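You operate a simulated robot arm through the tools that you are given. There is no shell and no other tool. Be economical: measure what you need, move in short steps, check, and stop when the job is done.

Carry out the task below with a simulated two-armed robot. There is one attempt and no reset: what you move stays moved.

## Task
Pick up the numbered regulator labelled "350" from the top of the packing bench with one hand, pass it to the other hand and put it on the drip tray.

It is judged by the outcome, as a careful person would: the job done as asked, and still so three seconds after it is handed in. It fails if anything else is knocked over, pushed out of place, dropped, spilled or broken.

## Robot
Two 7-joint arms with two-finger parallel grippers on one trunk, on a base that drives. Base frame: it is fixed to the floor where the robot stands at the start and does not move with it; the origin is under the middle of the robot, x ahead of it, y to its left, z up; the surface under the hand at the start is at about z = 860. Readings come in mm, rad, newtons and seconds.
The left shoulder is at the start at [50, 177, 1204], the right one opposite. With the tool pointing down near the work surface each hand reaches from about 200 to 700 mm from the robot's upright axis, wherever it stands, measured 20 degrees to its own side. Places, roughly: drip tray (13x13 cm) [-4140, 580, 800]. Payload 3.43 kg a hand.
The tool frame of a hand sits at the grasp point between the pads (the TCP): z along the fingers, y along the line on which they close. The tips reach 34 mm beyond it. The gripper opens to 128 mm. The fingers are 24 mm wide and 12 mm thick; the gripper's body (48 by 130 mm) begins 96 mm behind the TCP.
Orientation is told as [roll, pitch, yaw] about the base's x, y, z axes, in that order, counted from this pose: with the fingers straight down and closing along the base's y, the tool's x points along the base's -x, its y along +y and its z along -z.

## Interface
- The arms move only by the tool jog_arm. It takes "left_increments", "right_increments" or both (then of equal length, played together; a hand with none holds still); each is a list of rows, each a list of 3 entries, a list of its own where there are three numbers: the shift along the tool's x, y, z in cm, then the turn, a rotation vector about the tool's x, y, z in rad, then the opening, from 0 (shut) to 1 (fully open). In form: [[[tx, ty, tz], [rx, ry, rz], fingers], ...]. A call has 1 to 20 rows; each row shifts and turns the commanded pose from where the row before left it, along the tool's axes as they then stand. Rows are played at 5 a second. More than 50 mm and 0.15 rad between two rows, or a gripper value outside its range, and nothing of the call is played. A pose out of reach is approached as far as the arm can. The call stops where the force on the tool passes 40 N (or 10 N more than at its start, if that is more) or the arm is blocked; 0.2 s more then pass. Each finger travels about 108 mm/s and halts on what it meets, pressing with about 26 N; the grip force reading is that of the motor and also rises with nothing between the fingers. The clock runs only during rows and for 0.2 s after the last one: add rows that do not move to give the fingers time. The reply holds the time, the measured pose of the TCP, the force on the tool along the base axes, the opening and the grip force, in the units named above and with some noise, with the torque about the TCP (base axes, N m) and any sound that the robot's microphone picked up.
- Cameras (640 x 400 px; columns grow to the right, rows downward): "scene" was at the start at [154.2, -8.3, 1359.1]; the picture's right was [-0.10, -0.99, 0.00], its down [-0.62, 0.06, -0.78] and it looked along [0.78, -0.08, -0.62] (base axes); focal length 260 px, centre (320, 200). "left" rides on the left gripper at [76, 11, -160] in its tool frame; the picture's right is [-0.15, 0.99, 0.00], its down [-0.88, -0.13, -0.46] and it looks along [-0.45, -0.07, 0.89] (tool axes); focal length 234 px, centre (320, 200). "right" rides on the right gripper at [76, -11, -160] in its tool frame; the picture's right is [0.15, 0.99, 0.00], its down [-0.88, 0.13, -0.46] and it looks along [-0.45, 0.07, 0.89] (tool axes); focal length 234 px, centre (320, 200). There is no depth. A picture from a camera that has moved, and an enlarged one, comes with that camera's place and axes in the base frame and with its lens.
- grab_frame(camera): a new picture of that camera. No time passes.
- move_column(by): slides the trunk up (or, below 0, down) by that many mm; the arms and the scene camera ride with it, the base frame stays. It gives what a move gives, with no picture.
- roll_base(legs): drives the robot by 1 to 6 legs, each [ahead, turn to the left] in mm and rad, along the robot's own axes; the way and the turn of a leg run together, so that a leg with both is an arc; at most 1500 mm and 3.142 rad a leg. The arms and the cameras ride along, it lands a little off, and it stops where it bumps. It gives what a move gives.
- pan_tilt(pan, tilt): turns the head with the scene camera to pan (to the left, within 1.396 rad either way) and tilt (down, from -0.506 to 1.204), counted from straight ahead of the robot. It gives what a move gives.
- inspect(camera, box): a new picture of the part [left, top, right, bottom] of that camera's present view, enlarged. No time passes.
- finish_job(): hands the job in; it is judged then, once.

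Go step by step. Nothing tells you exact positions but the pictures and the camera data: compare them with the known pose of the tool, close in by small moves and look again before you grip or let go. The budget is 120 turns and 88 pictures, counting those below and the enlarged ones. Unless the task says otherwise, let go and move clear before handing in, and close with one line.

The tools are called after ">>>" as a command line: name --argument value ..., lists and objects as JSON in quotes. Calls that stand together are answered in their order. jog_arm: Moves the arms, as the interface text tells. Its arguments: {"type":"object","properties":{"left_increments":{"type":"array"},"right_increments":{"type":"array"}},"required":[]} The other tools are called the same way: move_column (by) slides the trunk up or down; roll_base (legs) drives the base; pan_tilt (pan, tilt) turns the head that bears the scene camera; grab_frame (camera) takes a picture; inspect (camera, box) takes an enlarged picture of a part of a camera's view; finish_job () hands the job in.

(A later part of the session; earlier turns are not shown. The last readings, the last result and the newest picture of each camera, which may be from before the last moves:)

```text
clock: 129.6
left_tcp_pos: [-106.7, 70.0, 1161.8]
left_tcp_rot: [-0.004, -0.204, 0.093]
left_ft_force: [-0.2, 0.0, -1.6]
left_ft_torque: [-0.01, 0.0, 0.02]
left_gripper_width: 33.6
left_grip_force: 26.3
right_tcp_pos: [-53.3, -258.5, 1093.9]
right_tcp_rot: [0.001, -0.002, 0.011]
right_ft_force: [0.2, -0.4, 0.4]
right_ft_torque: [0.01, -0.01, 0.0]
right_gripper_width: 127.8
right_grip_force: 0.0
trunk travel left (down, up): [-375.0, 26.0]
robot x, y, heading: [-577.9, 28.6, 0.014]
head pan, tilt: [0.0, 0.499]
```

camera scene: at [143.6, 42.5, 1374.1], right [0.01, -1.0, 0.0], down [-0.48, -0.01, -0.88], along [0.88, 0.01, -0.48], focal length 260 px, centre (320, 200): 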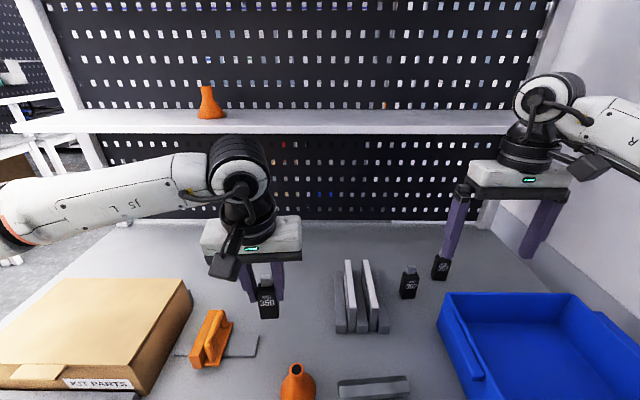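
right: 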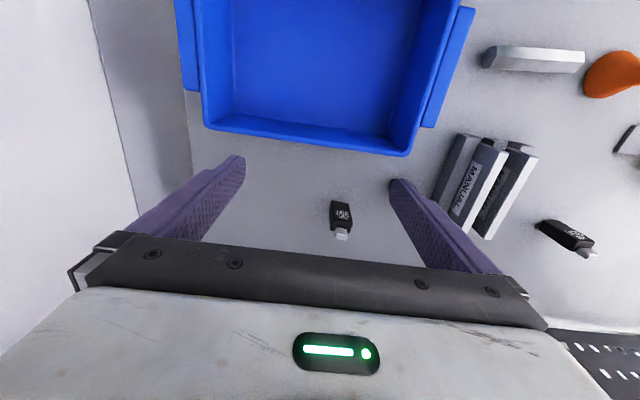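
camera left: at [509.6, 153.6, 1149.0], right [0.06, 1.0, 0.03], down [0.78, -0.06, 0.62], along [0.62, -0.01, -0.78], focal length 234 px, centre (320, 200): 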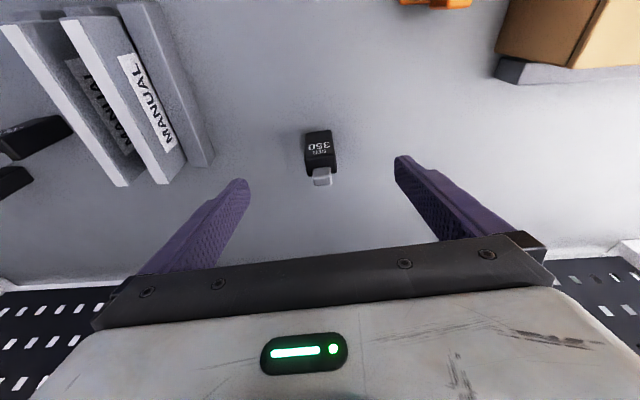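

The robot is in free space. I bring the object lower, forward and to the middle, while pitching the right hand to fingers-forward, about 29° below horizontal.

>>> jog_arm --left_increments '[[[-0.9, -2.1, 2.6], [0, 0, 0], 0], [[-0.9, -2.1, 2.6], [0, 0, 0], 0], [[-0.9, -2.1, 2.6], [0, 0, 0], 0], [[-0.9, -2.1, 2.6], [0, 0, 0], 0], [[-0.9, -2.1, 2.6], [0, 0, 0], 0], [[0, 0, 0], [0, 0, 0], 0], [[0, 0, 0], [0, 0, 0], 0], [[0, 0, 0], [0, 0, 0], 0], [[0, 0, 0], [0, 0, 0], 0]]' --right_increments '[[[0, -1, 0], [0, -0.134, 0], 1], [[0, -1, 0], [0, -0.134, 0], 1], [[0, 0, 0], [0, -0.134, 0], 1], [[0, 0, 0], [0, -0.134, 0], 1], [[0, 0, 0], [0, -0.134, 0], 1], [[0, 0, 0], [0, -0.134, 0], 1], [[0, 0, 0], [0, -0.134, 0], 1], [[0, 0, 0], [0, -0.134, 0], 1], [[0, 0, 0], [0, 0, 0], 1]]'

>>> grab_frame --camera "scene"

```text
clock: 131.6
left_tcp_pos: [-27.8, -28.2, 1042.0]
left_tcp_rot: [-0.002, -0.202, 0.093]
left_ft_force: [0.3, -0.8, -1.4]
left_ft_torque: [0.05, 0.04, 0.02]
left_gripper_width: 33.3
left_grip_force: 25.8
right_tcp_pos: [-53.3, -279.5, 1093.7]
right_tcp_rot: [0.005, -1.075, 0.005]
right_ft_force: [0.3, 0.3, -0.3]
right_ft_torque: [0.01, -0.01, 0.0]
right_gripper_width: 128.1
right_grip_force: 0.1
trunk travel left (down, up): [-375.0, 26.0]
robot x, y, heading: [-582.6, 30.1, 0.016]
head pan, tilt: [0.0, 0.499]
```

```text
54 pictures are left
camera scene: at [-425.0, 34.5, 1374.2], right [0.02, -1.0, 0.0], down [-0.48, -0.01, -0.88], along [0.88, 0.02, -0.48], focal length 260 px, centre (320, 200)
```

scene: 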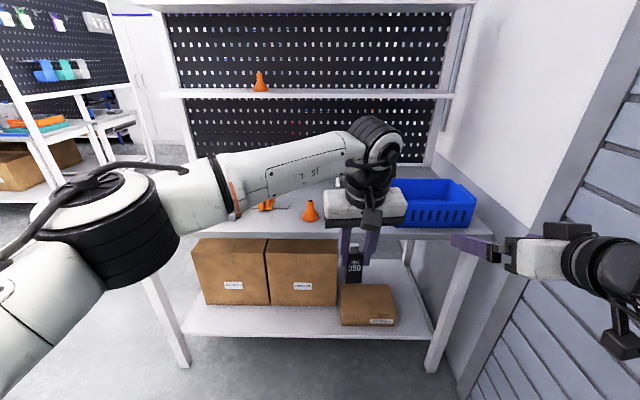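

>>> jog_arm --right_increments '[[[2.7, 0, -1.8], [0, 0, 0], 1], [[2.7, 0, -1.8], [0, 0, 0], 1], [[2.7, 0, -1.9], [-0.077, 0, -0.042], 1], [[0, 4, 0], [0, 0, 0], 1], [[0, 4, 0], [0, 0, 0], 1], [[0, 4, 0], [0, 0, 0], 1], [[0, 4, 0], [0, 0, 0], 1], [[0, 0, 0], [0, 0, 0], 1]]'

>>> grab_frame --camera "scene"

>>> grab_frame --camera "right"

```text
clock: 133.4
left_tcp_pos: [-27.4, -28.1, 1042.4]
left_tcp_rot: [0.0, -0.203, 0.093]
left_ft_force: [-0.3, -1.1, -1.5]
left_ft_torque: [0.02, 0.02, -0.02]
left_gripper_width: 33.3
left_grip_force: 25.9
right_tcp_pos: [-106.7, -136.4, 1039.5]
right_tcp_rot: [0.004, -1.074, 0.095]
right_ft_force: [0.2, 0.0, 0.0]
right_ft_torque: [0.0, 0.01, -0.04]
right_gripper_width: 128.1
right_grip_force: 0.1
right hand out of reach, approached as far as the arm can: row 3, 4, 5, 6
trunk travel left (down, up): [-375.0, 26.0]
robot x, y, heading: [-583.3, 35.1, 0.022]
head pan, tilt: [0.0, 0.499]
```

```text
53 pictures are left
camera scene: at [-425.6, 33.8, 1374.3], right [0.02, -1.0, 0.0], down [-0.48, -0.01, -0.88], along [0.88, 0.02, -0.48], focal length 260 px, centre (320, 200)
```

scene: 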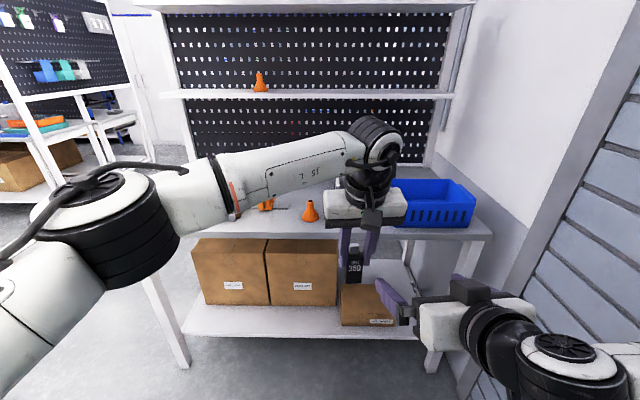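

```text
52 pictures are left
camera right: at [-282.1, -164.9, 1048.3], right [-0.16, 0.98, -0.13], down [0.01, 0.13, 0.99], along [0.99, 0.16, -0.03], focal length 234 px, centre (320, 200)
```

right: 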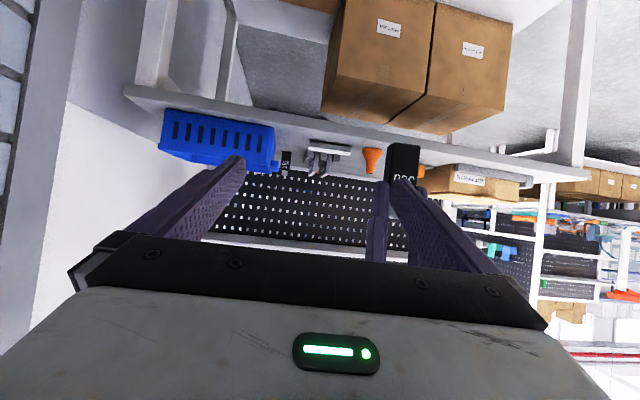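

The right arm is too cramped there, so I shift the object 90 mm further forward and bring the right hand forward with it.

>>> jog_arm --left_increments '[[[-2.8, -1.2, 0.57], [0, 0, 0], 0], [[-2.8, -1.3, 0.57], [0, 0, 0], 0], [[-2.9, -1.3, 0.57], [0, 0, 0], 0], [[0, 0, 0], [0, 0, 0], 0]]'

>>> jog_arm --right_increments '[[[-1.5, 0, 2.6], [0, 0, 0], 1], [[-1.4, 0, 2.6], [0, 0, 0], 1], [[-1.4, 0, 2.6], [0, 0, 0], 1], [[0, 0, 0], [0, 0, 0], 1], [[0, 0, 0], [0, 0, 0], 1]]'

```text
clock: 134.6
left_tcp_pos: [39.3, -7.7, 1045.0]
left_tcp_rot: [-0.012, -0.203, 0.156]
left_ft_force: [-0.1, -0.2, -1.6]
left_ft_torque: [-0.04, 0.03, 0.02]
left_gripper_width: 33.4
left_grip_force: 25.9
left hand out of reach, approached as far as the arm can: row 2, 3
right_tcp_pos: [-106.9, -136.6, 1038.5]
right_tcp_rot: [0.003, -1.074, 0.096]
right_ft_force: [-0.6, -0.1, -0.8]
right_ft_torque: [0.0, -0.01, -0.02]
right_gripper_width: 127.9
right_grip_force: 0.1
trunk travel left (down, up): [-375.0, 26.0]
robot x, y, heading: [-584.3, 32.5, 0.017]
head pan, tilt: [0.0, 0.499]
stopped in row 4 (left hand): the arm was blocked; the commanded pose is now the measured one
```

```text
clock: 135.8
left_tcp_pos: [39.5, -7.9, 1045.7]
left_tcp_rot: [-0.012, -0.202, 0.158]
left_ft_force: [0.1, -0.6, -1.2]
left_ft_torque: [0.01, 0.05, -0.01]
left_gripper_width: 33.2
left_grip_force: 26.2
right_tcp_pos: [-17.8, -125.6, 1039.6]
right_tcp_rot: [0.003, -1.074, 0.095]
right_ft_force: [-1.0, 0.3, 0.0]
right_ft_torque: [0.02, -0.01, 0.02]
right_gripper_width: 127.9
right_grip_force: 0.1
trunk travel left (down, up): [-375.0, 26.0]
robot x, y, heading: [-583.6, 33.9, 0.017]
head pan, tilt: [0.0, 0.499]
```

>>> jog_arm --right_increments '[[[0.7, 0, -1.9], [-0.055, 0, -0.029], 1], [[0, 3.6, 0], [0, 0, 0], 1], [[0, 3.6, 0], [0, 0, 0], 1], [[0, 3.5, 0], [0, 0, 0], 1], [[0, 0, 0], [0, 0, 0], 1]]'

>>> grab_frame --camera "right"

>>> pan_tilt --pan 0 --tilt 0.7

>>> grab_frame --camera "scene"

```text
clock: 137.0
left_tcp_pos: [39.2, -8.8, 1045.5]
left_tcp_rot: [-0.012, -0.204, 0.155]
left_ft_force: [-0.5, -0.7, -1.4]
left_ft_torque: [0.03, -0.01, 0.05]
left_gripper_width: 33.6
left_grip_force: 26.6
right_tcp_pos: [-56.9, -23.1, 1043.5]
right_tcp_rot: [0.006, -1.074, 0.157]
right_ft_force: [-0.2, -0.8, 0.0]
right_ft_torque: [0.01, -0.02, -0.01]
right_gripper_width: 127.8
right_grip_force: 0.0
trunk travel left (down, up): [-375.0, 26.0]
robot x, y, heading: [-583.3, 30.6, 0.022]
head pan, tilt: [0.0, 0.499]
```

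```text
51 pictures are left
camera right: at [-229.1, -61.3, 1052.4], right [-0.23, 0.97, -0.13], down [0.0, 0.13, 0.99], along [0.97, 0.23, -0.03], focal length 234 px, centre (320, 200)
```

right: 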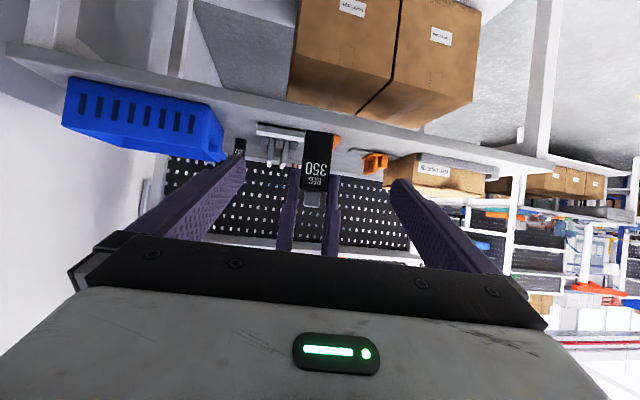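

```text
clock: 137.8
left_tcp_pos: [38.0, -9.5, 1045.8]
left_tcp_rot: [-0.012, -0.204, 0.158]
left_ft_force: [0.3, -0.3, -1.8]
left_ft_torque: [-0.01, 0.03, -0.05]
left_gripper_width: 33.4
left_grip_force: 25.9
right_tcp_pos: [-55.1, -22.5, 1041.5]
right_tcp_rot: [0.005, -1.074, 0.156]
right_ft_force: [-0.5, 1.0, 0.0]
right_ft_torque: [-0.01, -0.01, 0.0]
right_gripper_width: 127.7
right_grip_force: 0.0
trunk travel left (down, up): [-375.0, 26.0]
robot x, y, heading: [-585.9, 33.7, 0.015]
head pan, tilt: [0.0, 0.7]
```

```text
50 pictures are left
camera scene: at [-431.2, 34.3, 1356.5], right [0.02, -1.0, 0.0], down [-0.64, -0.01, -0.77], along [0.77, 0.01, -0.64], focal length 260 px, centre (320, 200)
```

scene: 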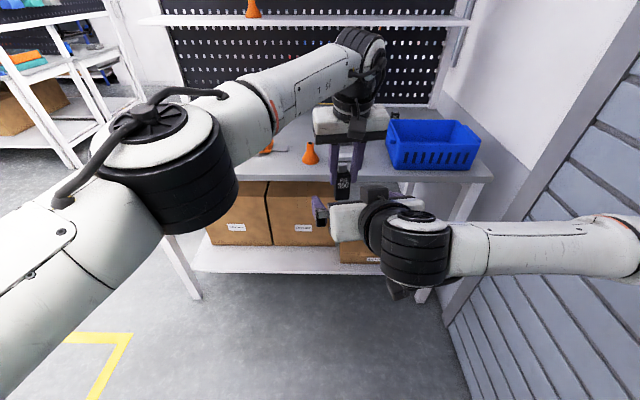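

Everything lines up: the object is centred between the right fingers. Advancing along the fingers to the lower body.

>>> jog_arm --right_increments '[[[0, 0, 3], [0, 0, 0], 0.8], [[0, 0, 3], [0, 0, 0], 0.7], [[0.1, -0.1, 2], [0, 0, 0], 0.6], [[0, 0, 1.9], [0, 0, 0], 0.6], [[0, 0, 0], [0, 0, 0], 0.6]]'

>>> inspect --camera "right" --box '[220, 80, 420, 240]'

>>> inspect --camera "left" --box '[220, 80, 420, 240]'

>>> inspect --camera "scene" --box '[290, 130, 410, 250]'

```text
clock: 138.9
left_tcp_pos: [40.2, -8.5, 1045.9]
left_tcp_rot: [-0.012, -0.203, 0.157]
left_ft_force: [0.2, 0.7, -1.6]
left_ft_torque: [0.02, 0.01, -0.02]
left_gripper_width: 33.4
left_grip_force: 26.2
right_tcp_pos: [28.9, -12.8, 993.2]
right_tcp_rot: [0.007, -1.072, 0.157]
right_ft_force: [-0.7, 0.1, -0.6]
right_ft_torque: [0.01, 0.01, -0.02]
right_gripper_width: 76.9
right_grip_force: 0.0
trunk travel left (down, up): [-375.0, 26.0]
robot x, y, heading: [-586.6, 33.6, 0.018]
head pan, tilt: [0.0, 0.7]
```

```text
2.50 times, centred on (320, 160) of right
camera zoom: at [-143.6, -50.0, 1003.8], right [-0.23, 0.97, -0.13], down [0.0, 0.13, 0.99], along [0.97, 0.23, -0.03], focal length 585 px, centre (320, 300)
```

zoom: 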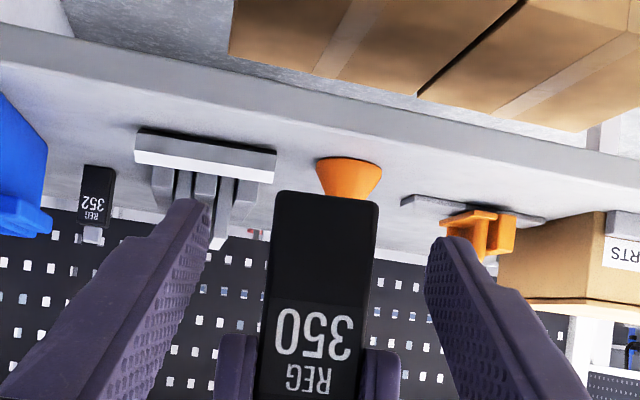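

```text
2.50 times, centred on (320, 160) of left
camera zoom: at [-68.1, -12.2, 1186.9], right [-0.01, 1.0, 0.02], down [0.78, 0.0, 0.62], along [0.62, 0.02, -0.78], focal length 585 px, centre (320, 300)
```

zoom: 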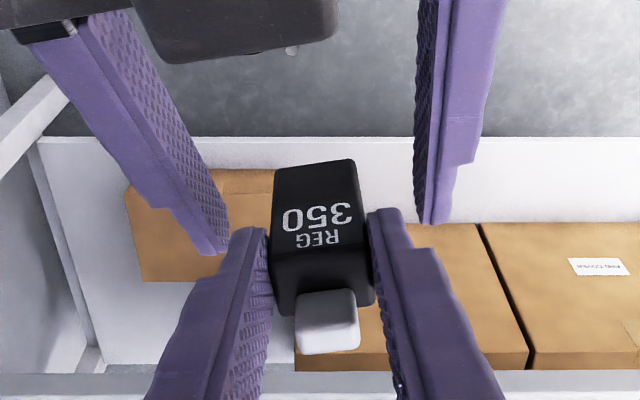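

```text
3.33 times, centred on (350, 190) of scene
camera zoom: at [-431.3, 34.3, 1356.5], right [0.02, -1.0, 0.0], down [-0.64, -0.01, -0.76], along [0.76, 0.01, -0.64], focal length 868 px, centre (220, 233)
```

zoom: 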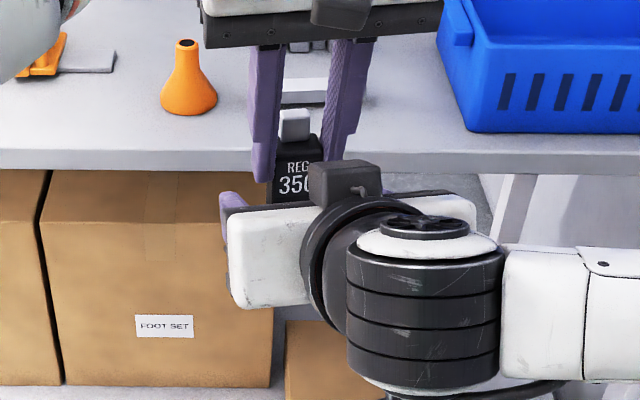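

Right fingers straddle the lower body, with a small clearance below the left fingertips and the hand about 2.5 mm off centre. I correct that and close the right hand.

>>> jog_arm --right_increments '[[[0, 0.25, 0], [0, 0, 0], 0.6], [[0, 0, 0], [0, 0, 0], 0.4], [[0, 0, 0], [0, 0, 0], 0.3], [[0, 0, 0], [0, 0, 0], 0], [[0, 0, 0], [0, 0, 0], 0], [[0, 0, 0], [0, 0, 0], 0]]'

>>> inspect --camera "right" --box '[220, 80, 420, 240]'

>>> inspect --camera "left" --box '[220, 80, 420, 240]'

```text
clock: 140.3
left_tcp_pos: [39.1, -7.9, 1044.8]
left_tcp_rot: [-0.01, -0.203, 0.158]
left_ft_force: [-2.7, 5.7, -1.8]
left_ft_torque: [0.53, 0.14, 0.05]
left_gripper_width: 33.3
left_grip_force: 26.1
right_tcp_pos: [29.5, -10.7, 993.3]
right_tcp_rot: [0.004, -1.074, 0.158]
right_ft_force: [2.6, -6.1, 0.5]
right_ft_torque: [-0.2, -0.03, -0.16]
right_gripper_width: 33.6
right_grip_force: 25.8
trunk travel left (down, up): [-375.0, 26.0]
robot x, y, heading: [-586.9, 32.2, 0.019]
head pan, tilt: [0.0, 0.7]
```

```text
2.50 times, centred on (320, 160) of right
camera zoom: at [-143.4, -48.3, 1004.1], right [-0.22, 0.97, -0.13], down [0.0, 0.13, 0.99], along [0.97, 0.22, -0.03], focal length 585 px, centre (320, 300)
```

zoom: 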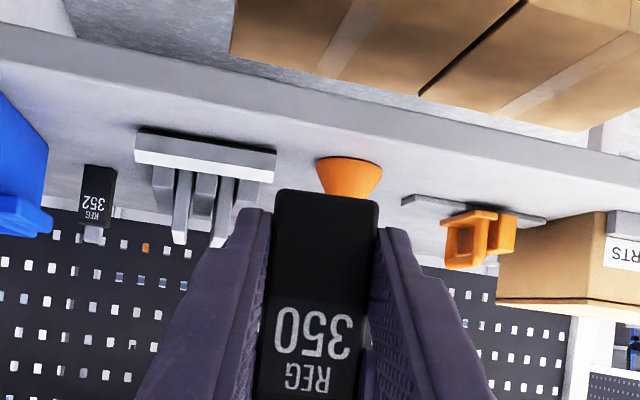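

```text
2.50 times, centred on (320, 160) of left
camera zoom: at [-67.8, -11.8, 1186.8], right [-0.01, 1.0, 0.02], down [0.78, 0.0, 0.62], along [0.62, 0.02, -0.78], focal length 585 px, centre (320, 300)
```

zoom: 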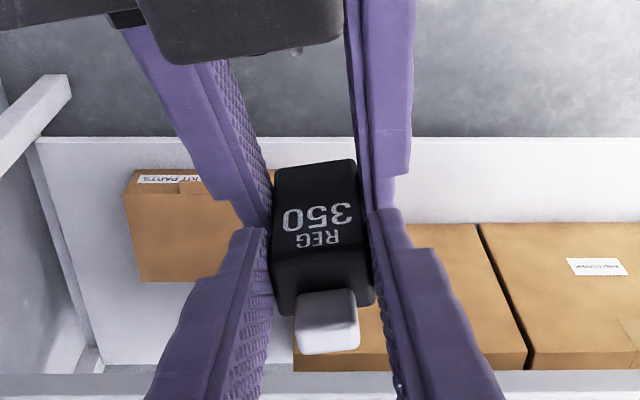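

Both hands hold it. Now the left hand opens and retreats straight up.

>>> jog_arm --left_increments '[[[0, 0, 0], [0, 0, 0], 0.35], [[0, 0, 0], [0, 0, 0], 0.5], [[0, 0, 0], [0, 0, 0], 0.6], [[-0.4, 0, -1.96], [0, 0, 0], 0.6], [[-0.6, 0, -2.9], [0, 0, 0], 0.6], [[-0.8, 0, -3.9], [0, 0, 0], 0.6], [[-0.6, 0, -2.9], [0, 0, 0], 0.6], [[0, 0, 0], [0, 0, 0], 0.6]]'

>>> grab_frame --camera "left"

>>> inspect --camera "right" --box '[220, 80, 420, 240]'

```text
clock: 142.2
left_tcp_pos: [28.3, 10.2, 1136.1]
left_tcp_rot: [-0.015, -0.195, 0.165]
left_ft_force: [0.1, 0.6, 0.3]
left_ft_torque: [0.03, -0.01, 0.03]
left_gripper_width: 76.8
left_grip_force: 0.1
left hand out of reach, approached as far as the arm can: row 5, 6, 7
right_tcp_pos: [29.7, -9.3, 994.3]
right_tcp_rot: [0.004, -1.074, 0.155]
right_ft_force: [-0.2, -0.9, -2.7]
right_ft_torque: [-0.03, 0.02, -0.01]
right_gripper_width: 33.2
right_grip_force: 25.9
trunk travel left (down, up): [-375.0, 26.0]
robot x, y, heading: [-586.2, 30.8, 0.02]
head pan, tilt: [0.0, 0.7]
```

```text
44 pictures are left
camera left: at [-78.3, 5.1, 1279.0], right [-0.02, 1.0, 0.01], down [0.78, 0.01, 0.62], along [0.62, 0.02, -0.78], focal length 234 px, centre (320, 200)
```

left: 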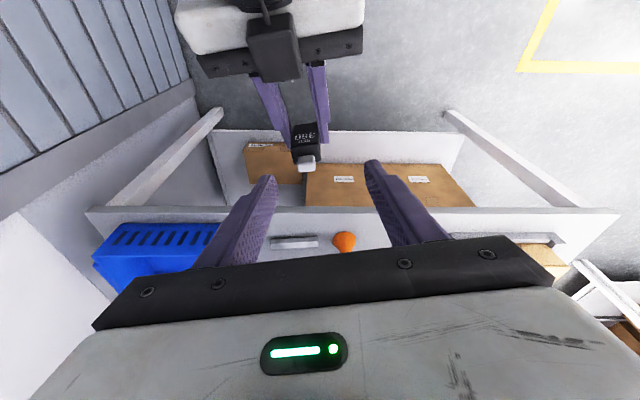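

```text
2.50 times, centred on (320, 160) of right
camera zoom: at [-143.6, -47.6, 1004.0], right [-0.23, 0.97, -0.13], down [0.0, 0.13, 0.99], along [0.97, 0.23, -0.03], focal length 585 px, centre (320, 300)
```

zoom: 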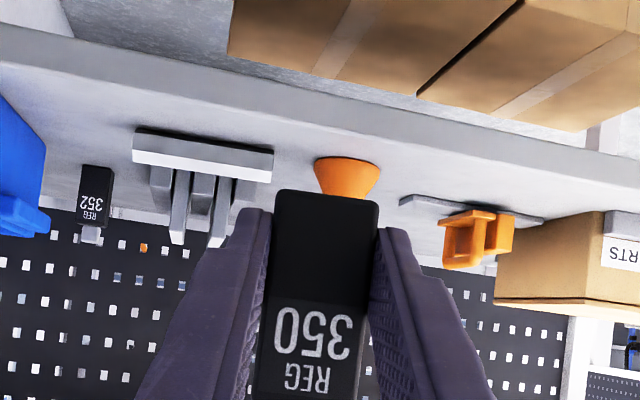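

The right hand holds the regulator alone. Moving the left arm aside for travel.

>>> jog_arm --left_increments '[[[0, 3.5, 0], [0, 0, 0], 0.6], [[0, 3.5, 0], [0, 0, 0], 0.6], [[0, 3.5, 0], [0, 0, 0], 0.6], [[0, 3.5, 0], [0, 0, 0], 0.5], [[3.9, 0, -0.5], [0, 0, 0], 0.4], [[3.9, 0, -0.5], [0, 0, 0], 0.3], [[3.9, 0, -0.5], [0, 0, 0], 0.3], [[3.9, 0, -0.5], [0, 0, 0], 0.3], [[0, 0, 0], [0, 0, 0], 0.3]]'

>>> grab_frame --camera "scene"

```text
clock: 144.2
left_tcp_pos: [-149.6, 118.0, 1127.8]
left_tcp_rot: [-0.011, -0.202, 0.152]
left_ft_force: [-0.4, 0.6, -0.1]
left_ft_torque: [0.02, 0.01, -0.01]
left_gripper_width: 38.5
left_grip_force: 0.2
right_tcp_pos: [29.6, -9.4, 992.5]
right_tcp_rot: [0.006, -1.072, 0.155]
right_ft_force: [-0.3, 0.4, -2.0]
right_ft_torque: [0.0, 0.04, 0.0]
right_gripper_width: 33.2
right_grip_force: 25.6
trunk travel left (down, up): [-375.0, 26.0]
robot x, y, heading: [-580.4, 29.3, 0.019]
head pan, tilt: [0.0, 0.7]
```

```text
42 pictures are left
camera scene: at [-431.0, 34.4, 1356.4], right [0.02, -1.0, 0.0], down [-0.64, -0.01, -0.76], along [0.76, 0.01, -0.64], focal length 260 px, centre (320, 200)
```

scene: 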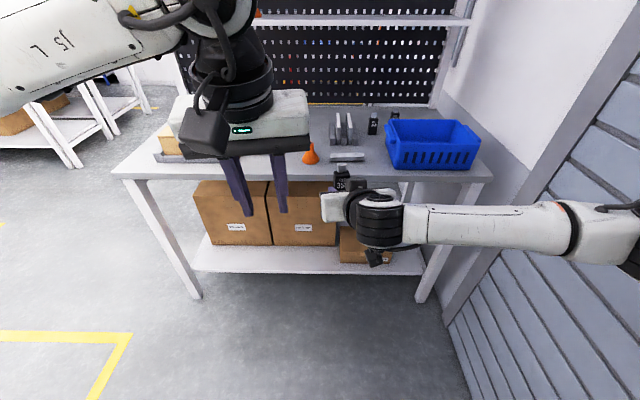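

>>> roll_base --legs '[[0, 1.56], [1290, 0], [0, 0.95]]'

>>> inspect --camera "right" --box '[220, 80, 420, 240]'

```text
clock: 156.8
left_tcp_pos: [-971.4, 1509.9, 1128.3]
left_tcp_rot: [-0.011, -0.201, 2.645]
left_ft_force: [0.5, -1.3, 0.0]
left_ft_torque: [0.0, 0.0, 0.0]
left_gripper_width: 38.4
left_grip_force: 0.0
right_tcp_pos: [-1036.1, 1720.3, 993.2]
right_tcp_rot: [0.003, -1.074, 2.649]
right_ft_force: [-0.8, 0.8, -0.5]
right_ft_torque: [-0.02, -0.01, -0.02]
right_gripper_width: 33.3
right_grip_force: 26.0
trunk travel left (down, up): [-375.0, 26.0]
robot x, y, heading: [-570.2, 1315.3, 2.515]
head pan, tilt: [0.0, 0.7]
```

```text
2.50 times, centred on (320, 160) of right
camera zoom: at [-875.6, 1647.7, 1004.1], right [-0.4, -0.91, -0.13], down [-0.08, -0.1, 0.99], along [-0.91, 0.41, -0.03], focal length 585 px, centre (320, 300)
```

zoom: 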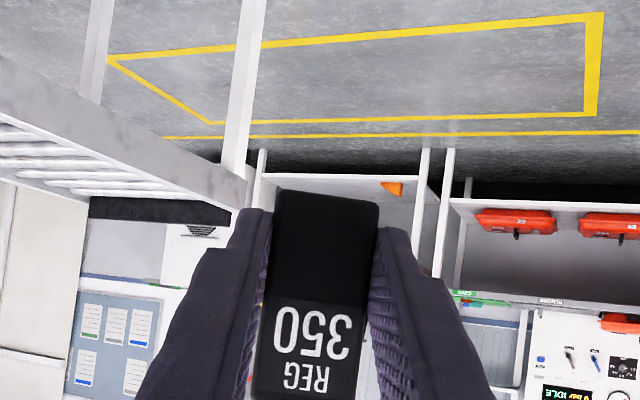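

>>> roll_base --legs '[[1040, 0], [0, 0.62], [1480, 0]]'

>>> grab_frame --camera "scene"

```text
clock: 170.9
left_tcp_pos: [-3337.9, 1832.9, 1128.8]
left_tcp_rot: [-0.009, -0.202, -2.994]
left_ft_force: [-0.2, 0.2, 0.5]
left_ft_torque: [0.04, -0.04, 0.0]
left_gripper_width: 38.2
left_grip_force: 0.1
right_tcp_pos: [-3515.6, 1959.8, 993.8]
right_tcp_rot: [0.005, -1.075, -2.99]
right_ft_force: [-0.2, 0.4, -0.7]
right_ft_torque: [0.0, -0.02, -0.04]
right_gripper_width: 33.2
right_grip_force: 26.1
trunk travel left (down, up): [-375.0, 26.0]
robot x, y, heading: [-2903.3, 1917.6, -3.126]
head pan, tilt: [0.0, 0.7]
```

```text
40 pictures are left
camera scene: at [-3059.0, 1916.0, 1356.4], right [-0.01, 1.0, 0.0], down [0.64, 0.01, -0.76], along [-0.76, -0.01, -0.64], focal length 260 px, centre (320, 200)
```

scene: 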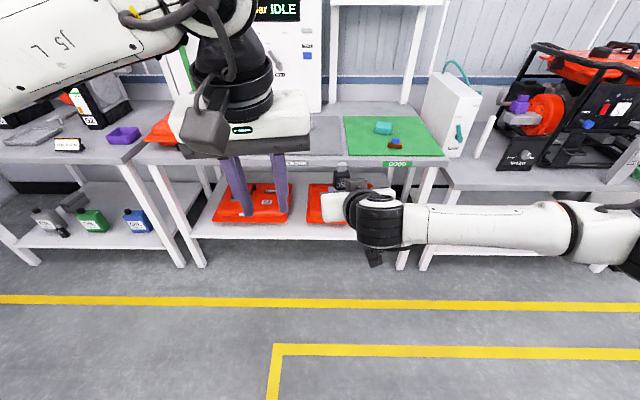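

>>> roll_base --legs '[[260, 0], [0, 1.55], [1150, 0]]'

>>> grab_frame --camera "scene"

```text
clock: 182.0
left_tcp_pos: [-3034.2, 334.2, 1128.2]
left_tcp_rot: [-0.01, -0.203, -1.402]
left_ft_force: [-0.5, 0.8, 0.3]
left_ft_torque: [-0.01, -0.01, 0.01]
left_gripper_width: 38.2
left_grip_force: 0.1
right_tcp_pos: [-3157.0, 153.4, 992.9]
right_tcp_rot: [0.006, -1.076, -1.398]
right_ft_force: [-0.3, -0.4, -1.4]
right_ft_torque: [0.01, 0.04, 0.01]
right_gripper_width: 33.4
right_grip_force: 26.4
trunk travel left (down, up): [-375.0, 26.0]
robot x, y, heading: [-3130.2, 765.3, -1.542]
head pan, tilt: [0.0, 0.7]
```

```text
39 pictures are left
camera scene: at [-3123.7, 613.2, 1356.4], right [-1.0, -0.03, 0.0], down [-0.02, 0.64, -0.76], along [0.03, -0.76, -0.64], focal length 260 px, centre (320, 200)
```

scene: 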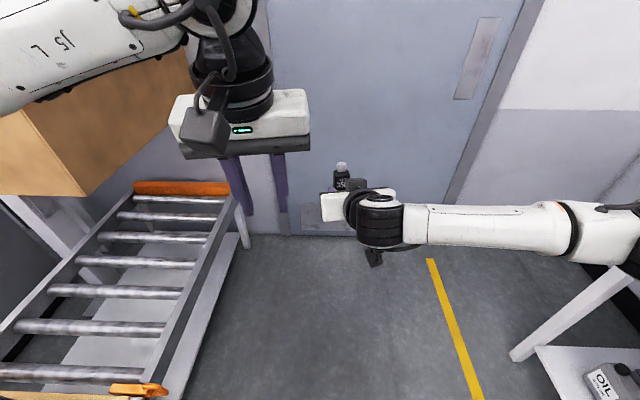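

There's a tall box on rollers near the left arm. I check the clearance before turning.

>>> pan_tilt --pan 0.9 --tilt 0.5

>>> grab_frame --camera "scene"

```text
clock: 183.2
left_tcp_pos: [-3033.6, 334.2, 1128.2]
left_tcp_rot: [-0.009, -0.203, -1.403]
left_ft_force: [0.5, 0.2, 0.6]
left_ft_torque: [0.0, -0.01, -0.02]
left_gripper_width: 38.2
left_grip_force: 0.0
right_tcp_pos: [-3157.2, 153.7, 993.3]
right_tcp_rot: [0.004, -1.073, -1.398]
right_ft_force: [0.2, -0.2, -1.4]
right_ft_torque: [0.0, -0.02, -0.01]
right_gripper_width: 33.5
right_grip_force: 26.1
trunk travel left (down, up): [-375.0, 26.0]
robot x, y, heading: [-3128.3, 765.6, -1.534]
head pan, tilt: [0.901, 0.499]
```

```text
38 pictures are left
camera scene: at [-3053.5, 644.3, 1374.2], right [-0.59, -0.8, 0.0], down [-0.39, 0.28, -0.88], along [0.71, -0.52, -0.48], focal length 260 px, centre (320, 200)
```

scene: 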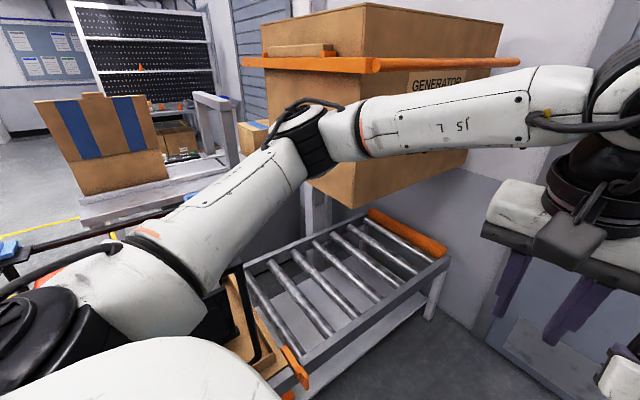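

>>> roll_base --legs '[[0, -0.45], [195, 0], [0, -1.15]]'

>>> pan_tilt --pan 0 --tilt 0.45

>>> grab_frame --camera "scene"

```text
clock: 189.0
left_tcp_pos: [-3640.9, 509.6, 1128.1]
left_tcp_rot: [-0.009, -0.203, -3.008]
left_ft_force: [0.0, 0.4, 0.3]
left_ft_torque: [-0.01, 0.03, 0.0]
left_gripper_width: 38.7
left_grip_force: 0.0
right_tcp_pos: [-3819.1, 638.9, 994.3]
right_tcp_rot: [0.003, -1.073, -3.002]
right_ft_force: [0.6, 1.1, -1.7]
right_ft_torque: [-0.02, -0.01, 0.0]
right_gripper_width: 33.7
right_grip_force: 26.2
trunk travel left (down, up): [-375.0, 26.0]
robot x, y, heading: [-3204.9, 592.1, -3.141]
head pan, tilt: [0.901, 0.499]
```

```text
clock: 190.2
left_tcp_pos: [-3640.7, 509.1, 1126.9]
left_tcp_rot: [-0.011, -0.201, -3.003]
left_ft_force: [-0.4, 0.5, -0.2]
left_ft_torque: [0.0, -0.03, -0.02]
left_gripper_width: 38.3
left_grip_force: 0.1
right_tcp_pos: [-3818.9, 639.1, 993.3]
right_tcp_rot: [0.005, -1.073, -2.999]
right_ft_force: [0.8, 0.6, -1.7]
right_ft_torque: [-0.01, -0.03, -0.02]
right_gripper_width: 33.4
right_grip_force: 25.9
trunk travel left (down, up): [-375.0, 26.0]
robot x, y, heading: [-3206.6, 592.2, -3.141]
head pan, tilt: [0.0, 0.45]
```

```text
37 pictures are left
camera scene: at [-3368.7, 589.5, 1378.7], right [0.0, 1.0, 0.0], down [0.44, 0.0, -0.9], along [-0.9, 0.0, -0.44], focal length 260 px, centre (320, 200)
```

scene: 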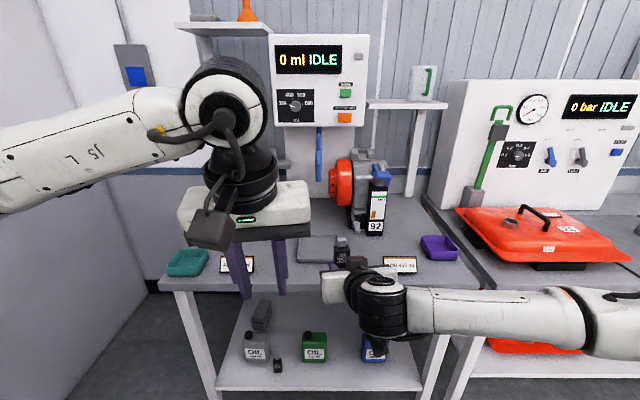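

>>> inspect --camera "scene" --box '[270, 120, 430, 300]'

>>> grab_frame --camera "right"

```text
2.22 times, centred on (350, 210) of scene
camera zoom: at [-3368.7, 589.5, 1378.7], right [0.0, 1.0, 0.0], down [0.44, 0.0, -0.9], along [-0.9, 0.0, -0.44], focal length 578 px, centre (253, 178)
```

zoom: 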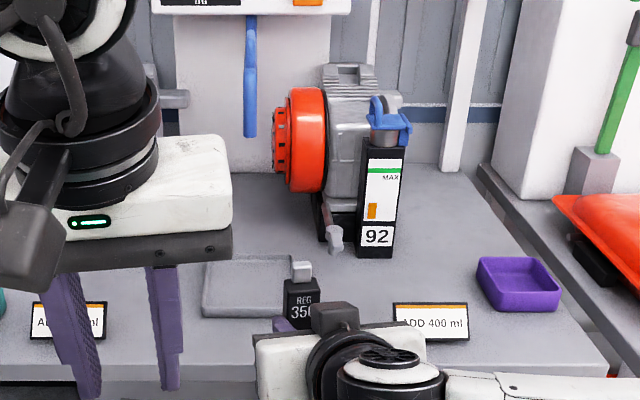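

```text
35 pictures are left
camera right: at [-3646.3, 676.2, 1004.0], right [0.21, -0.97, -0.13], down [0.0, -0.13, 0.99], along [-0.98, -0.21, -0.03], focal length 234 px, centre (320, 200)
```

right: 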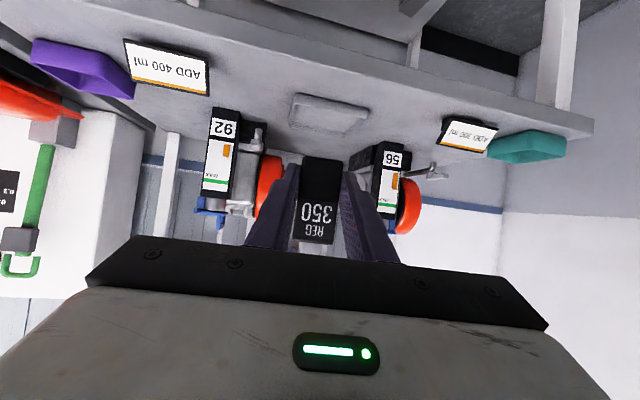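

The nozzle tip hangs at about z=1067 right above the tray centre (-4140, 580), so I must come in low. I move the left arm outward, shift the right hand left by 57 mm, and lower the trunk before rolling forward.

>>> jog_arm --left_increments '[[[0, 4, 0], [0, 0, 0], 0.3], [[0, 4, 0], [0, 0, 0], 0.3], [[0, 4, 0], [0, 0, 0], 0.3], [[0, 0, 0], [0, 0, 0], 0.3]]'

>>> jog_arm --right_increments '[[[0, 2.9, 0], [0, 0, 0], 0], [[0, 2.8, 0], [0, 0, 0], 0], [[0, 0, 0], [0, 0, 0], 0]]'

>>> move_column --by -100

>>> grab_frame --camera "scene"

```text
clock: 191.2
left_tcp_pos: [-3623.7, 391.4, 1129.8]
left_tcp_rot: [-0.012, -0.203, -3.005]
left_ft_force: [0.2, -0.2, -0.2]
left_ft_torque: [-0.01, 0.03, 0.05]
left_gripper_width: 38.6
left_grip_force: 0.1
right_tcp_pos: [-3818.4, 639.6, 994.1]
right_tcp_rot: [0.005, -1.074, -3.001]
right_ft_force: [0.0, 0.3, -1.5]
right_ft_torque: [0.0, -0.04, 0.01]
right_gripper_width: 33.5
right_grip_force: 26.3
trunk travel left (down, up): [-375.0, 26.0]
robot x, y, heading: [-3208.2, 589.5, -3.136]
head pan, tilt: [0.0, 0.45]
```

```text
clock: 192.0
left_tcp_pos: [-3622.9, 390.1, 1128.6]
left_tcp_rot: [-0.01, -0.203, -3.004]
left_ft_force: [-0.8, 0.0, -0.2]
left_ft_torque: [-0.02, 0.01, 0.0]
left_gripper_width: 38.4
left_grip_force: 0.1
right_tcp_pos: [-3810.6, 582.5, 994.3]
right_tcp_rot: [0.005, -1.073, -2.999]
right_ft_force: [0.5, -0.2, -1.1]
right_ft_torque: [-0.01, -0.05, 0.01]
right_gripper_width: 33.5
right_grip_force: 25.9
trunk travel left (down, up): [-375.0, 26.0]
robot x, y, heading: [-3203.1, 586.6, -3.139]
head pan, tilt: [0.0, 0.45]
```

```text
clock: 193.3
left_tcp_pos: [-3622.8, 390.4, 1028.0]
left_tcp_rot: [-0.011, -0.201, -3.006]
left_ft_force: [-0.1, 0.7, -0.5]
left_ft_torque: [0.0, -0.02, 0.01]
left_gripper_width: 38.5
left_grip_force: 0.0
right_tcp_pos: [-3810.5, 584.3, 893.3]
right_tcp_rot: [0.006, -1.074, -3.0]
right_ft_force: [-0.4, 0.3, -1.5]
right_ft_torque: [0.03, -0.05, -0.03]
right_gripper_width: 33.3
right_grip_force: 26.3
trunk travel left (down, up): [-275.0, 126.0]
robot x, y, heading: [-3207.6, 588.9, -3.135]
head pan, tilt: [0.0, 0.45]
```

```text
34 pictures are left
camera scene: at [-3368.5, 589.6, 1278.7], right [0.0, 1.0, 0.0], down [0.44, 0.0, -0.9], along [-0.9, 0.0, -0.44], focal length 260 px, centre (320, 200)
```

scene: 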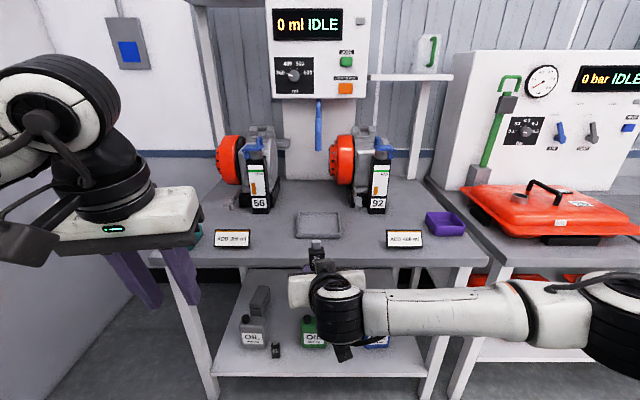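

>>> inspect --camera "scene" --box '[280, 190, 360, 280]'

```text
4.44 times, centred on (320, 235) of scene
camera zoom: at [-3368.5, 589.6, 1278.7], right [0.0, 1.0, 0.0], down [0.44, 0.0, -0.9], along [-0.9, 0.0, -0.44], focal length 1157 px, centre (320, 44)
```

zoom: 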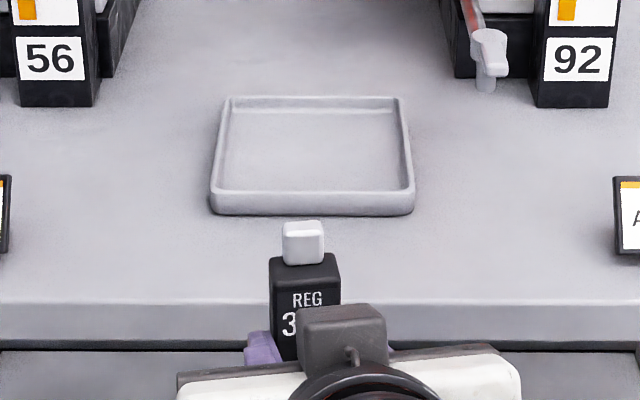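

The tray interior is centred near (-4142, 582) with a rim at about z=820, and the object is lined up in y. I roll forward about 305 mm.

>>> roll_base --legs '[[220, 0]]'

>>> roll_base --legs '[[85, 0]]'

>>> grab_frame --camera "scene"

>>> grab_frame --camera "right"

```text
clock: 195.0
left_tcp_pos: [-3837.9, 385.3, 1027.5]
left_tcp_rot: [-0.011, -0.201, -3.0]
left_ft_force: [-0.3, 0.9, 0.2]
left_ft_torque: [0.0, -0.02, -0.02]
left_gripper_width: 38.4
left_grip_force: 0.0
right_tcp_pos: [-4026.8, 578.6, 893.0]
right_tcp_rot: [0.005, -1.072, -2.993]
right_ft_force: [0.3, -0.1, -1.8]
right_ft_torque: [-0.01, -0.06, 0.01]
right_gripper_width: 33.4
right_grip_force: 26.3
trunk travel left (down, up): [-275.0, 126.0]
robot x, y, heading: [-3420.7, 588.5, -3.132]
head pan, tilt: [0.0, 0.45]
```

```text
clock: 196.1
left_tcp_pos: [-3923.3, 385.7, 1028.8]
left_tcp_rot: [-0.011, -0.203, -3.004]
left_ft_force: [0.3, 0.7, -0.2]
left_ft_torque: [-0.01, -0.02, -0.03]
left_gripper_width: 38.4
left_grip_force: 0.0
right_tcp_pos: [-4111.7, 579.0, 893.1]
right_tcp_rot: [0.006, -1.071, -2.994]
right_ft_force: [0.0, 0.2, -0.5]
right_ft_torque: [-0.03, -0.01, -0.03]
right_gripper_width: 33.5
right_grip_force: 26.1
trunk travel left (down, up): [-275.0, 126.0]
robot x, y, heading: [-3505.7, 585.0, -3.127]
head pan, tilt: [0.0, 0.45]
```

```text
32 pictures are left
camera scene: at [-3670.0, 586.7, 1278.5], right [-0.01, 1.0, 0.0], down [0.44, 0.0, -0.9], along [-0.9, -0.01, -0.44], focal length 260 px, centre (320, 200)
```

scene: 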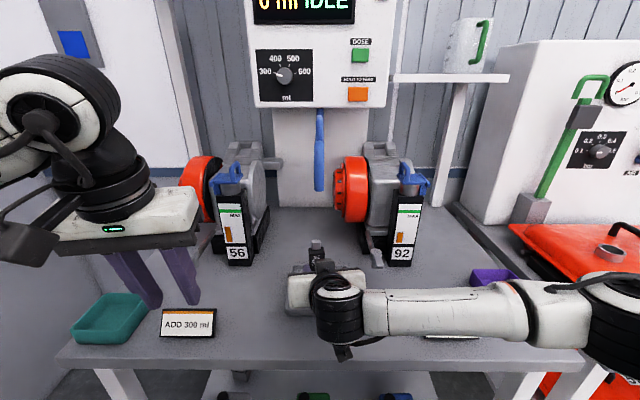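

```text
31 pictures are left
camera right: at [-3939.1, 616.3, 903.6], right [0.22, -0.97, -0.13], down [0.0, -0.13, 0.99], along [-0.98, -0.22, -0.03], focal length 234 px, centre (320, 200)
```

right: 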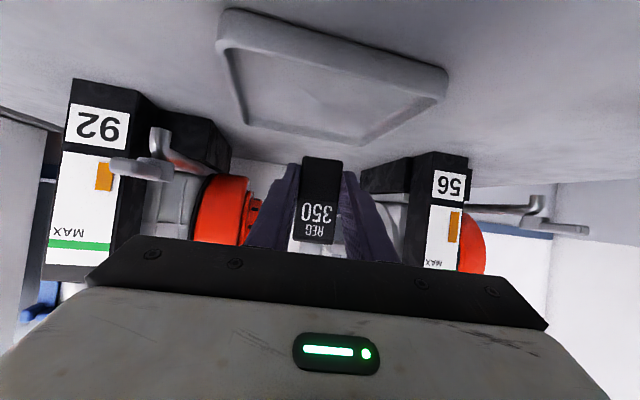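

Before lowering, I check the right elbow's clearance to the neighbouring bench and tank.

>>> pan_tilt --pan -0.9 --tilt 0.6

>>> grab_frame --camera "scene"

```text
clock: 197.2
left_tcp_pos: [-3921.9, 386.5, 1029.8]
left_tcp_rot: [-0.01, -0.202, -3.002]
left_ft_force: [0.6, 1.0, 0.3]
left_ft_torque: [-0.01, 0.01, 0.03]
left_gripper_width: 38.4
left_grip_force: 0.1
right_tcp_pos: [-4110.6, 579.2, 892.1]
right_tcp_rot: [0.005, -1.074, -2.994]
right_ft_force: [-0.1, -1.2, -1.2]
right_ft_torque: [0.01, 0.0, 0.04]
right_gripper_width: 33.5
right_grip_force: 26.5
trunk travel left (down, up): [-275.0, 126.0]
robot x, y, heading: [-3503.1, 588.3, -3.132]
head pan, tilt: [-0.901, 0.6]
```

```text
30 pictures are left
camera scene: at [-3632.8, 656.2, 1265.1], right [0.78, 0.63, 0.0], down [0.35, -0.44, -0.83], along [-0.52, 0.64, -0.56], focal length 260 px, centre (320, 200)
```

scene: 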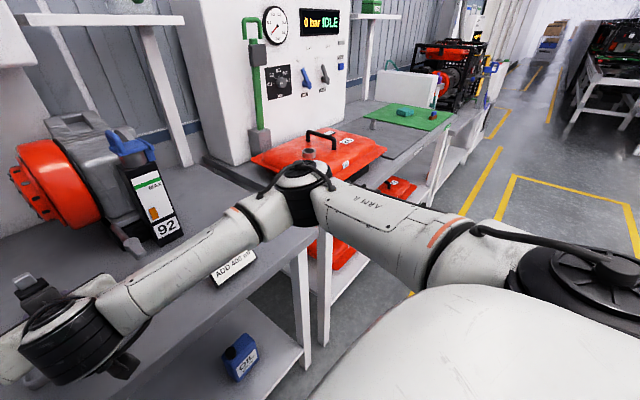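

Elbow is well clear (about z 1015). Lowering with the arm by 45 mm, then look.

>>> jog_arm --right_increments '[[[1.32, 0, 0.714], [0, 0, 0], 0], [[1.32, 0, 0.714], [0, 0, 0], 0], [[1.32, 0, 0.714], [0, 0, 0], 0], [[0, 0, 0], [0, 0, 0], 0]]'

>>> grab_frame --camera "right"

>>> pan_tilt --pan 0 --tilt 0.6

>>> inspect --camera "scene" --box '[240, 120, 400, 260]'

```text
clock: 198.2
left_tcp_pos: [-3923.9, 385.6, 1029.7]
left_tcp_rot: [-0.009, -0.201, -3.001]
left_ft_force: [0.9, -0.2, 0.5]
left_ft_torque: [0.02, -0.03, -0.02]
left_gripper_width: 38.3
left_grip_force: 0.0
right_tcp_pos: [-4110.8, 577.5, 849.0]
right_tcp_rot: [0.006, -1.072, -2.995]
right_ft_force: [-0.6, -0.1, -1.3]
right_ft_torque: [0.0, -0.04, 0.02]
right_gripper_width: 33.1
right_grip_force: 25.7
trunk travel left (down, up): [-275.0, 126.0]
robot x, y, heading: [-3507.1, 588.8, -3.132]
head pan, tilt: [-0.901, 0.6]
```

```text
29 pictures are left
camera right: at [-3938.9, 615.6, 857.8], right [0.22, -0.97, -0.13], down [0.0, -0.13, 0.99], along [-0.98, -0.22, -0.03], focal length 234 px, centre (320, 200)
```

right: 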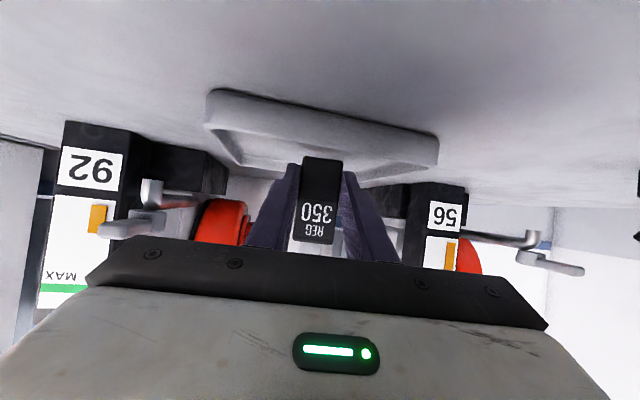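

```text
clock: 199.4
left_tcp_pos: [-3923.0, 385.8, 1028.4]
left_tcp_rot: [-0.012, -0.203, -3.002]
left_ft_force: [-0.1, 0.2, 0.8]
left_ft_torque: [-0.04, 0.0, 0.01]
left_gripper_width: 38.5
left_grip_force: 0.1
right_tcp_pos: [-4111.3, 578.0, 849.1]
right_tcp_rot: [0.007, -1.072, -2.995]
right_ft_force: [-0.8, 0.7, -1.3]
right_ft_torque: [0.01, -0.02, -0.02]
right_gripper_width: 33.3
right_grip_force: 26.4
trunk travel left (down, up): [-275.0, 126.0]
robot x, y, heading: [-3506.3, 587.6, -3.133]
head pan, tilt: [0.0, 0.6]
```

```text
2.86 times, centred on (320, 190) of scene
camera zoom: at [-3665.7, 586.8, 1265.1], right [-0.01, 1.0, 0.0], down [0.57, 0.0, -0.82], along [-0.82, -0.01, -0.57], focal length 744 px, centre (320, 229)
```

zoom: 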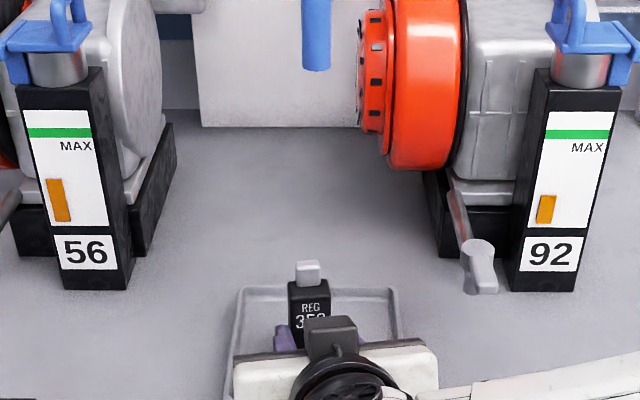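

Well inside the tray; bottom about z=820. Lowering gently.

>>> jog_arm --right_increments '[[[0.44, 0, 0.238], [0, 0, 0], 0], [[0.44, 0, 0.238], [0, 0, 0], 0], [[0, 0, 0], [0, 0, 0], 0]]'

>>> inspect --camera "right" --box '[200, 60, 460, 240]'

```text
clock: 200.2
left_tcp_pos: [-3922.4, 386.2, 1029.0]
left_tcp_rot: [-0.01, -0.202, -3.001]
left_ft_force: [0.5, 0.2, 0.3]
left_ft_torque: [-0.01, 0.0, 0.0]
left_gripper_width: 38.4
left_grip_force: 0.0
right_tcp_pos: [-4110.8, 578.0, 838.9]
right_tcp_rot: [0.002, -1.073, -2.995]
right_ft_force: [0.3, 0.4, -1.4]
right_ft_torque: [0.04, -0.03, 0.01]
right_gripper_width: 33.5
right_grip_force: 25.7
trunk travel left (down, up): [-275.0, 126.0]
robot x, y, heading: [-3501.3, 590.0, -3.133]
head pan, tilt: [0.0, 0.6]
```

```text
2.22 times, centred on (330, 150) of right
camera zoom: at [-3939.0, 616.1, 848.6], right [0.22, -0.97, -0.13], down [0.0, -0.13, 0.99], along [-0.98, -0.21, -0.03], focal length 520 px, centre (298, 311)
```

zoom: 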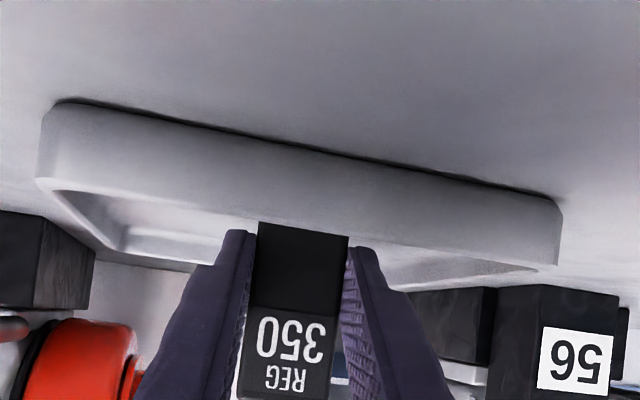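

>>> jog_arm --right_increments '[[[0.132, 0, 0.071], [0, 0, 0], 0], [[0.132, 0, 0.071], [0, 0, 0], 0], [[0, 0, 0], [0, 0, 0], 0]]'

```text
clock: 201.1
left_tcp_pos: [-3921.8, 385.6, 1029.4]
left_tcp_rot: [-0.011, -0.204, -3.002]
left_ft_force: [-0.4, 0.7, 0.0]
left_ft_torque: [-0.01, 0.0, 0.02]
left_gripper_width: 38.2
left_grip_force: 0.1
right_tcp_pos: [-4110.3, 577.4, 838.5]
right_tcp_rot: [0.006, -1.08, -2.997]
right_ft_force: [1.1, 2.5, 10.8]
right_ft_torque: [0.21, 0.12, -0.03]
right_gripper_width: 33.5
right_grip_force: 25.6
trunk travel left (down, up): [-275.0, 126.0]
robot x, y, heading: [-3503.7, 587.8, -3.131]
head pan, tilt: [0.0, 0.6]
```

Contact: 11 N upward, with torque consistent with the object's base touching the tray floor. A quick look before release.

>>> inspect --camera "right" --box '[260, 120, 400, 240]'

>>> inspect --camera "scene" --box '[280, 170, 360, 230]'

```text
3.33 times, centred on (330, 180) of right
camera zoom: at [-3938.9, 616.0, 847.5], right [0.22, -0.97, -0.13], down [0.0, -0.13, 0.99], along [-0.98, -0.21, -0.02], focal length 781 px, centre (287, 267)
```

zoom: 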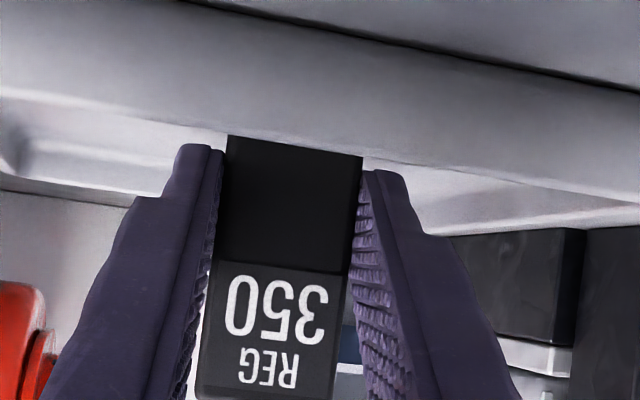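

```text
6.67 times, centred on (320, 200) of scene
camera zoom: at [-3664.3, 586.9, 1265.5], right [-0.01, 1.0, 0.0], down [0.56, 0.0, -0.83], along [-0.83, -0.01, -0.56], focal length 1735 px, centre (320, 200)
```

zoom: 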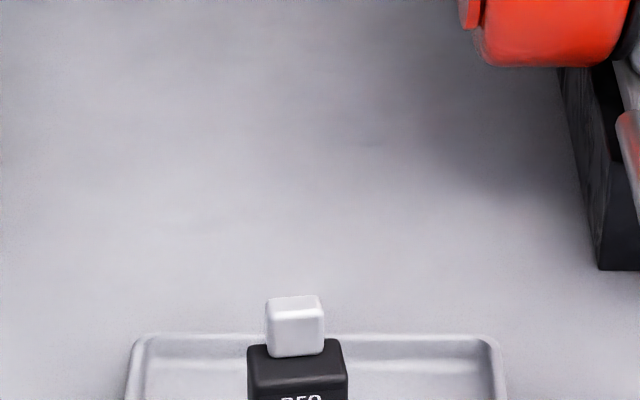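

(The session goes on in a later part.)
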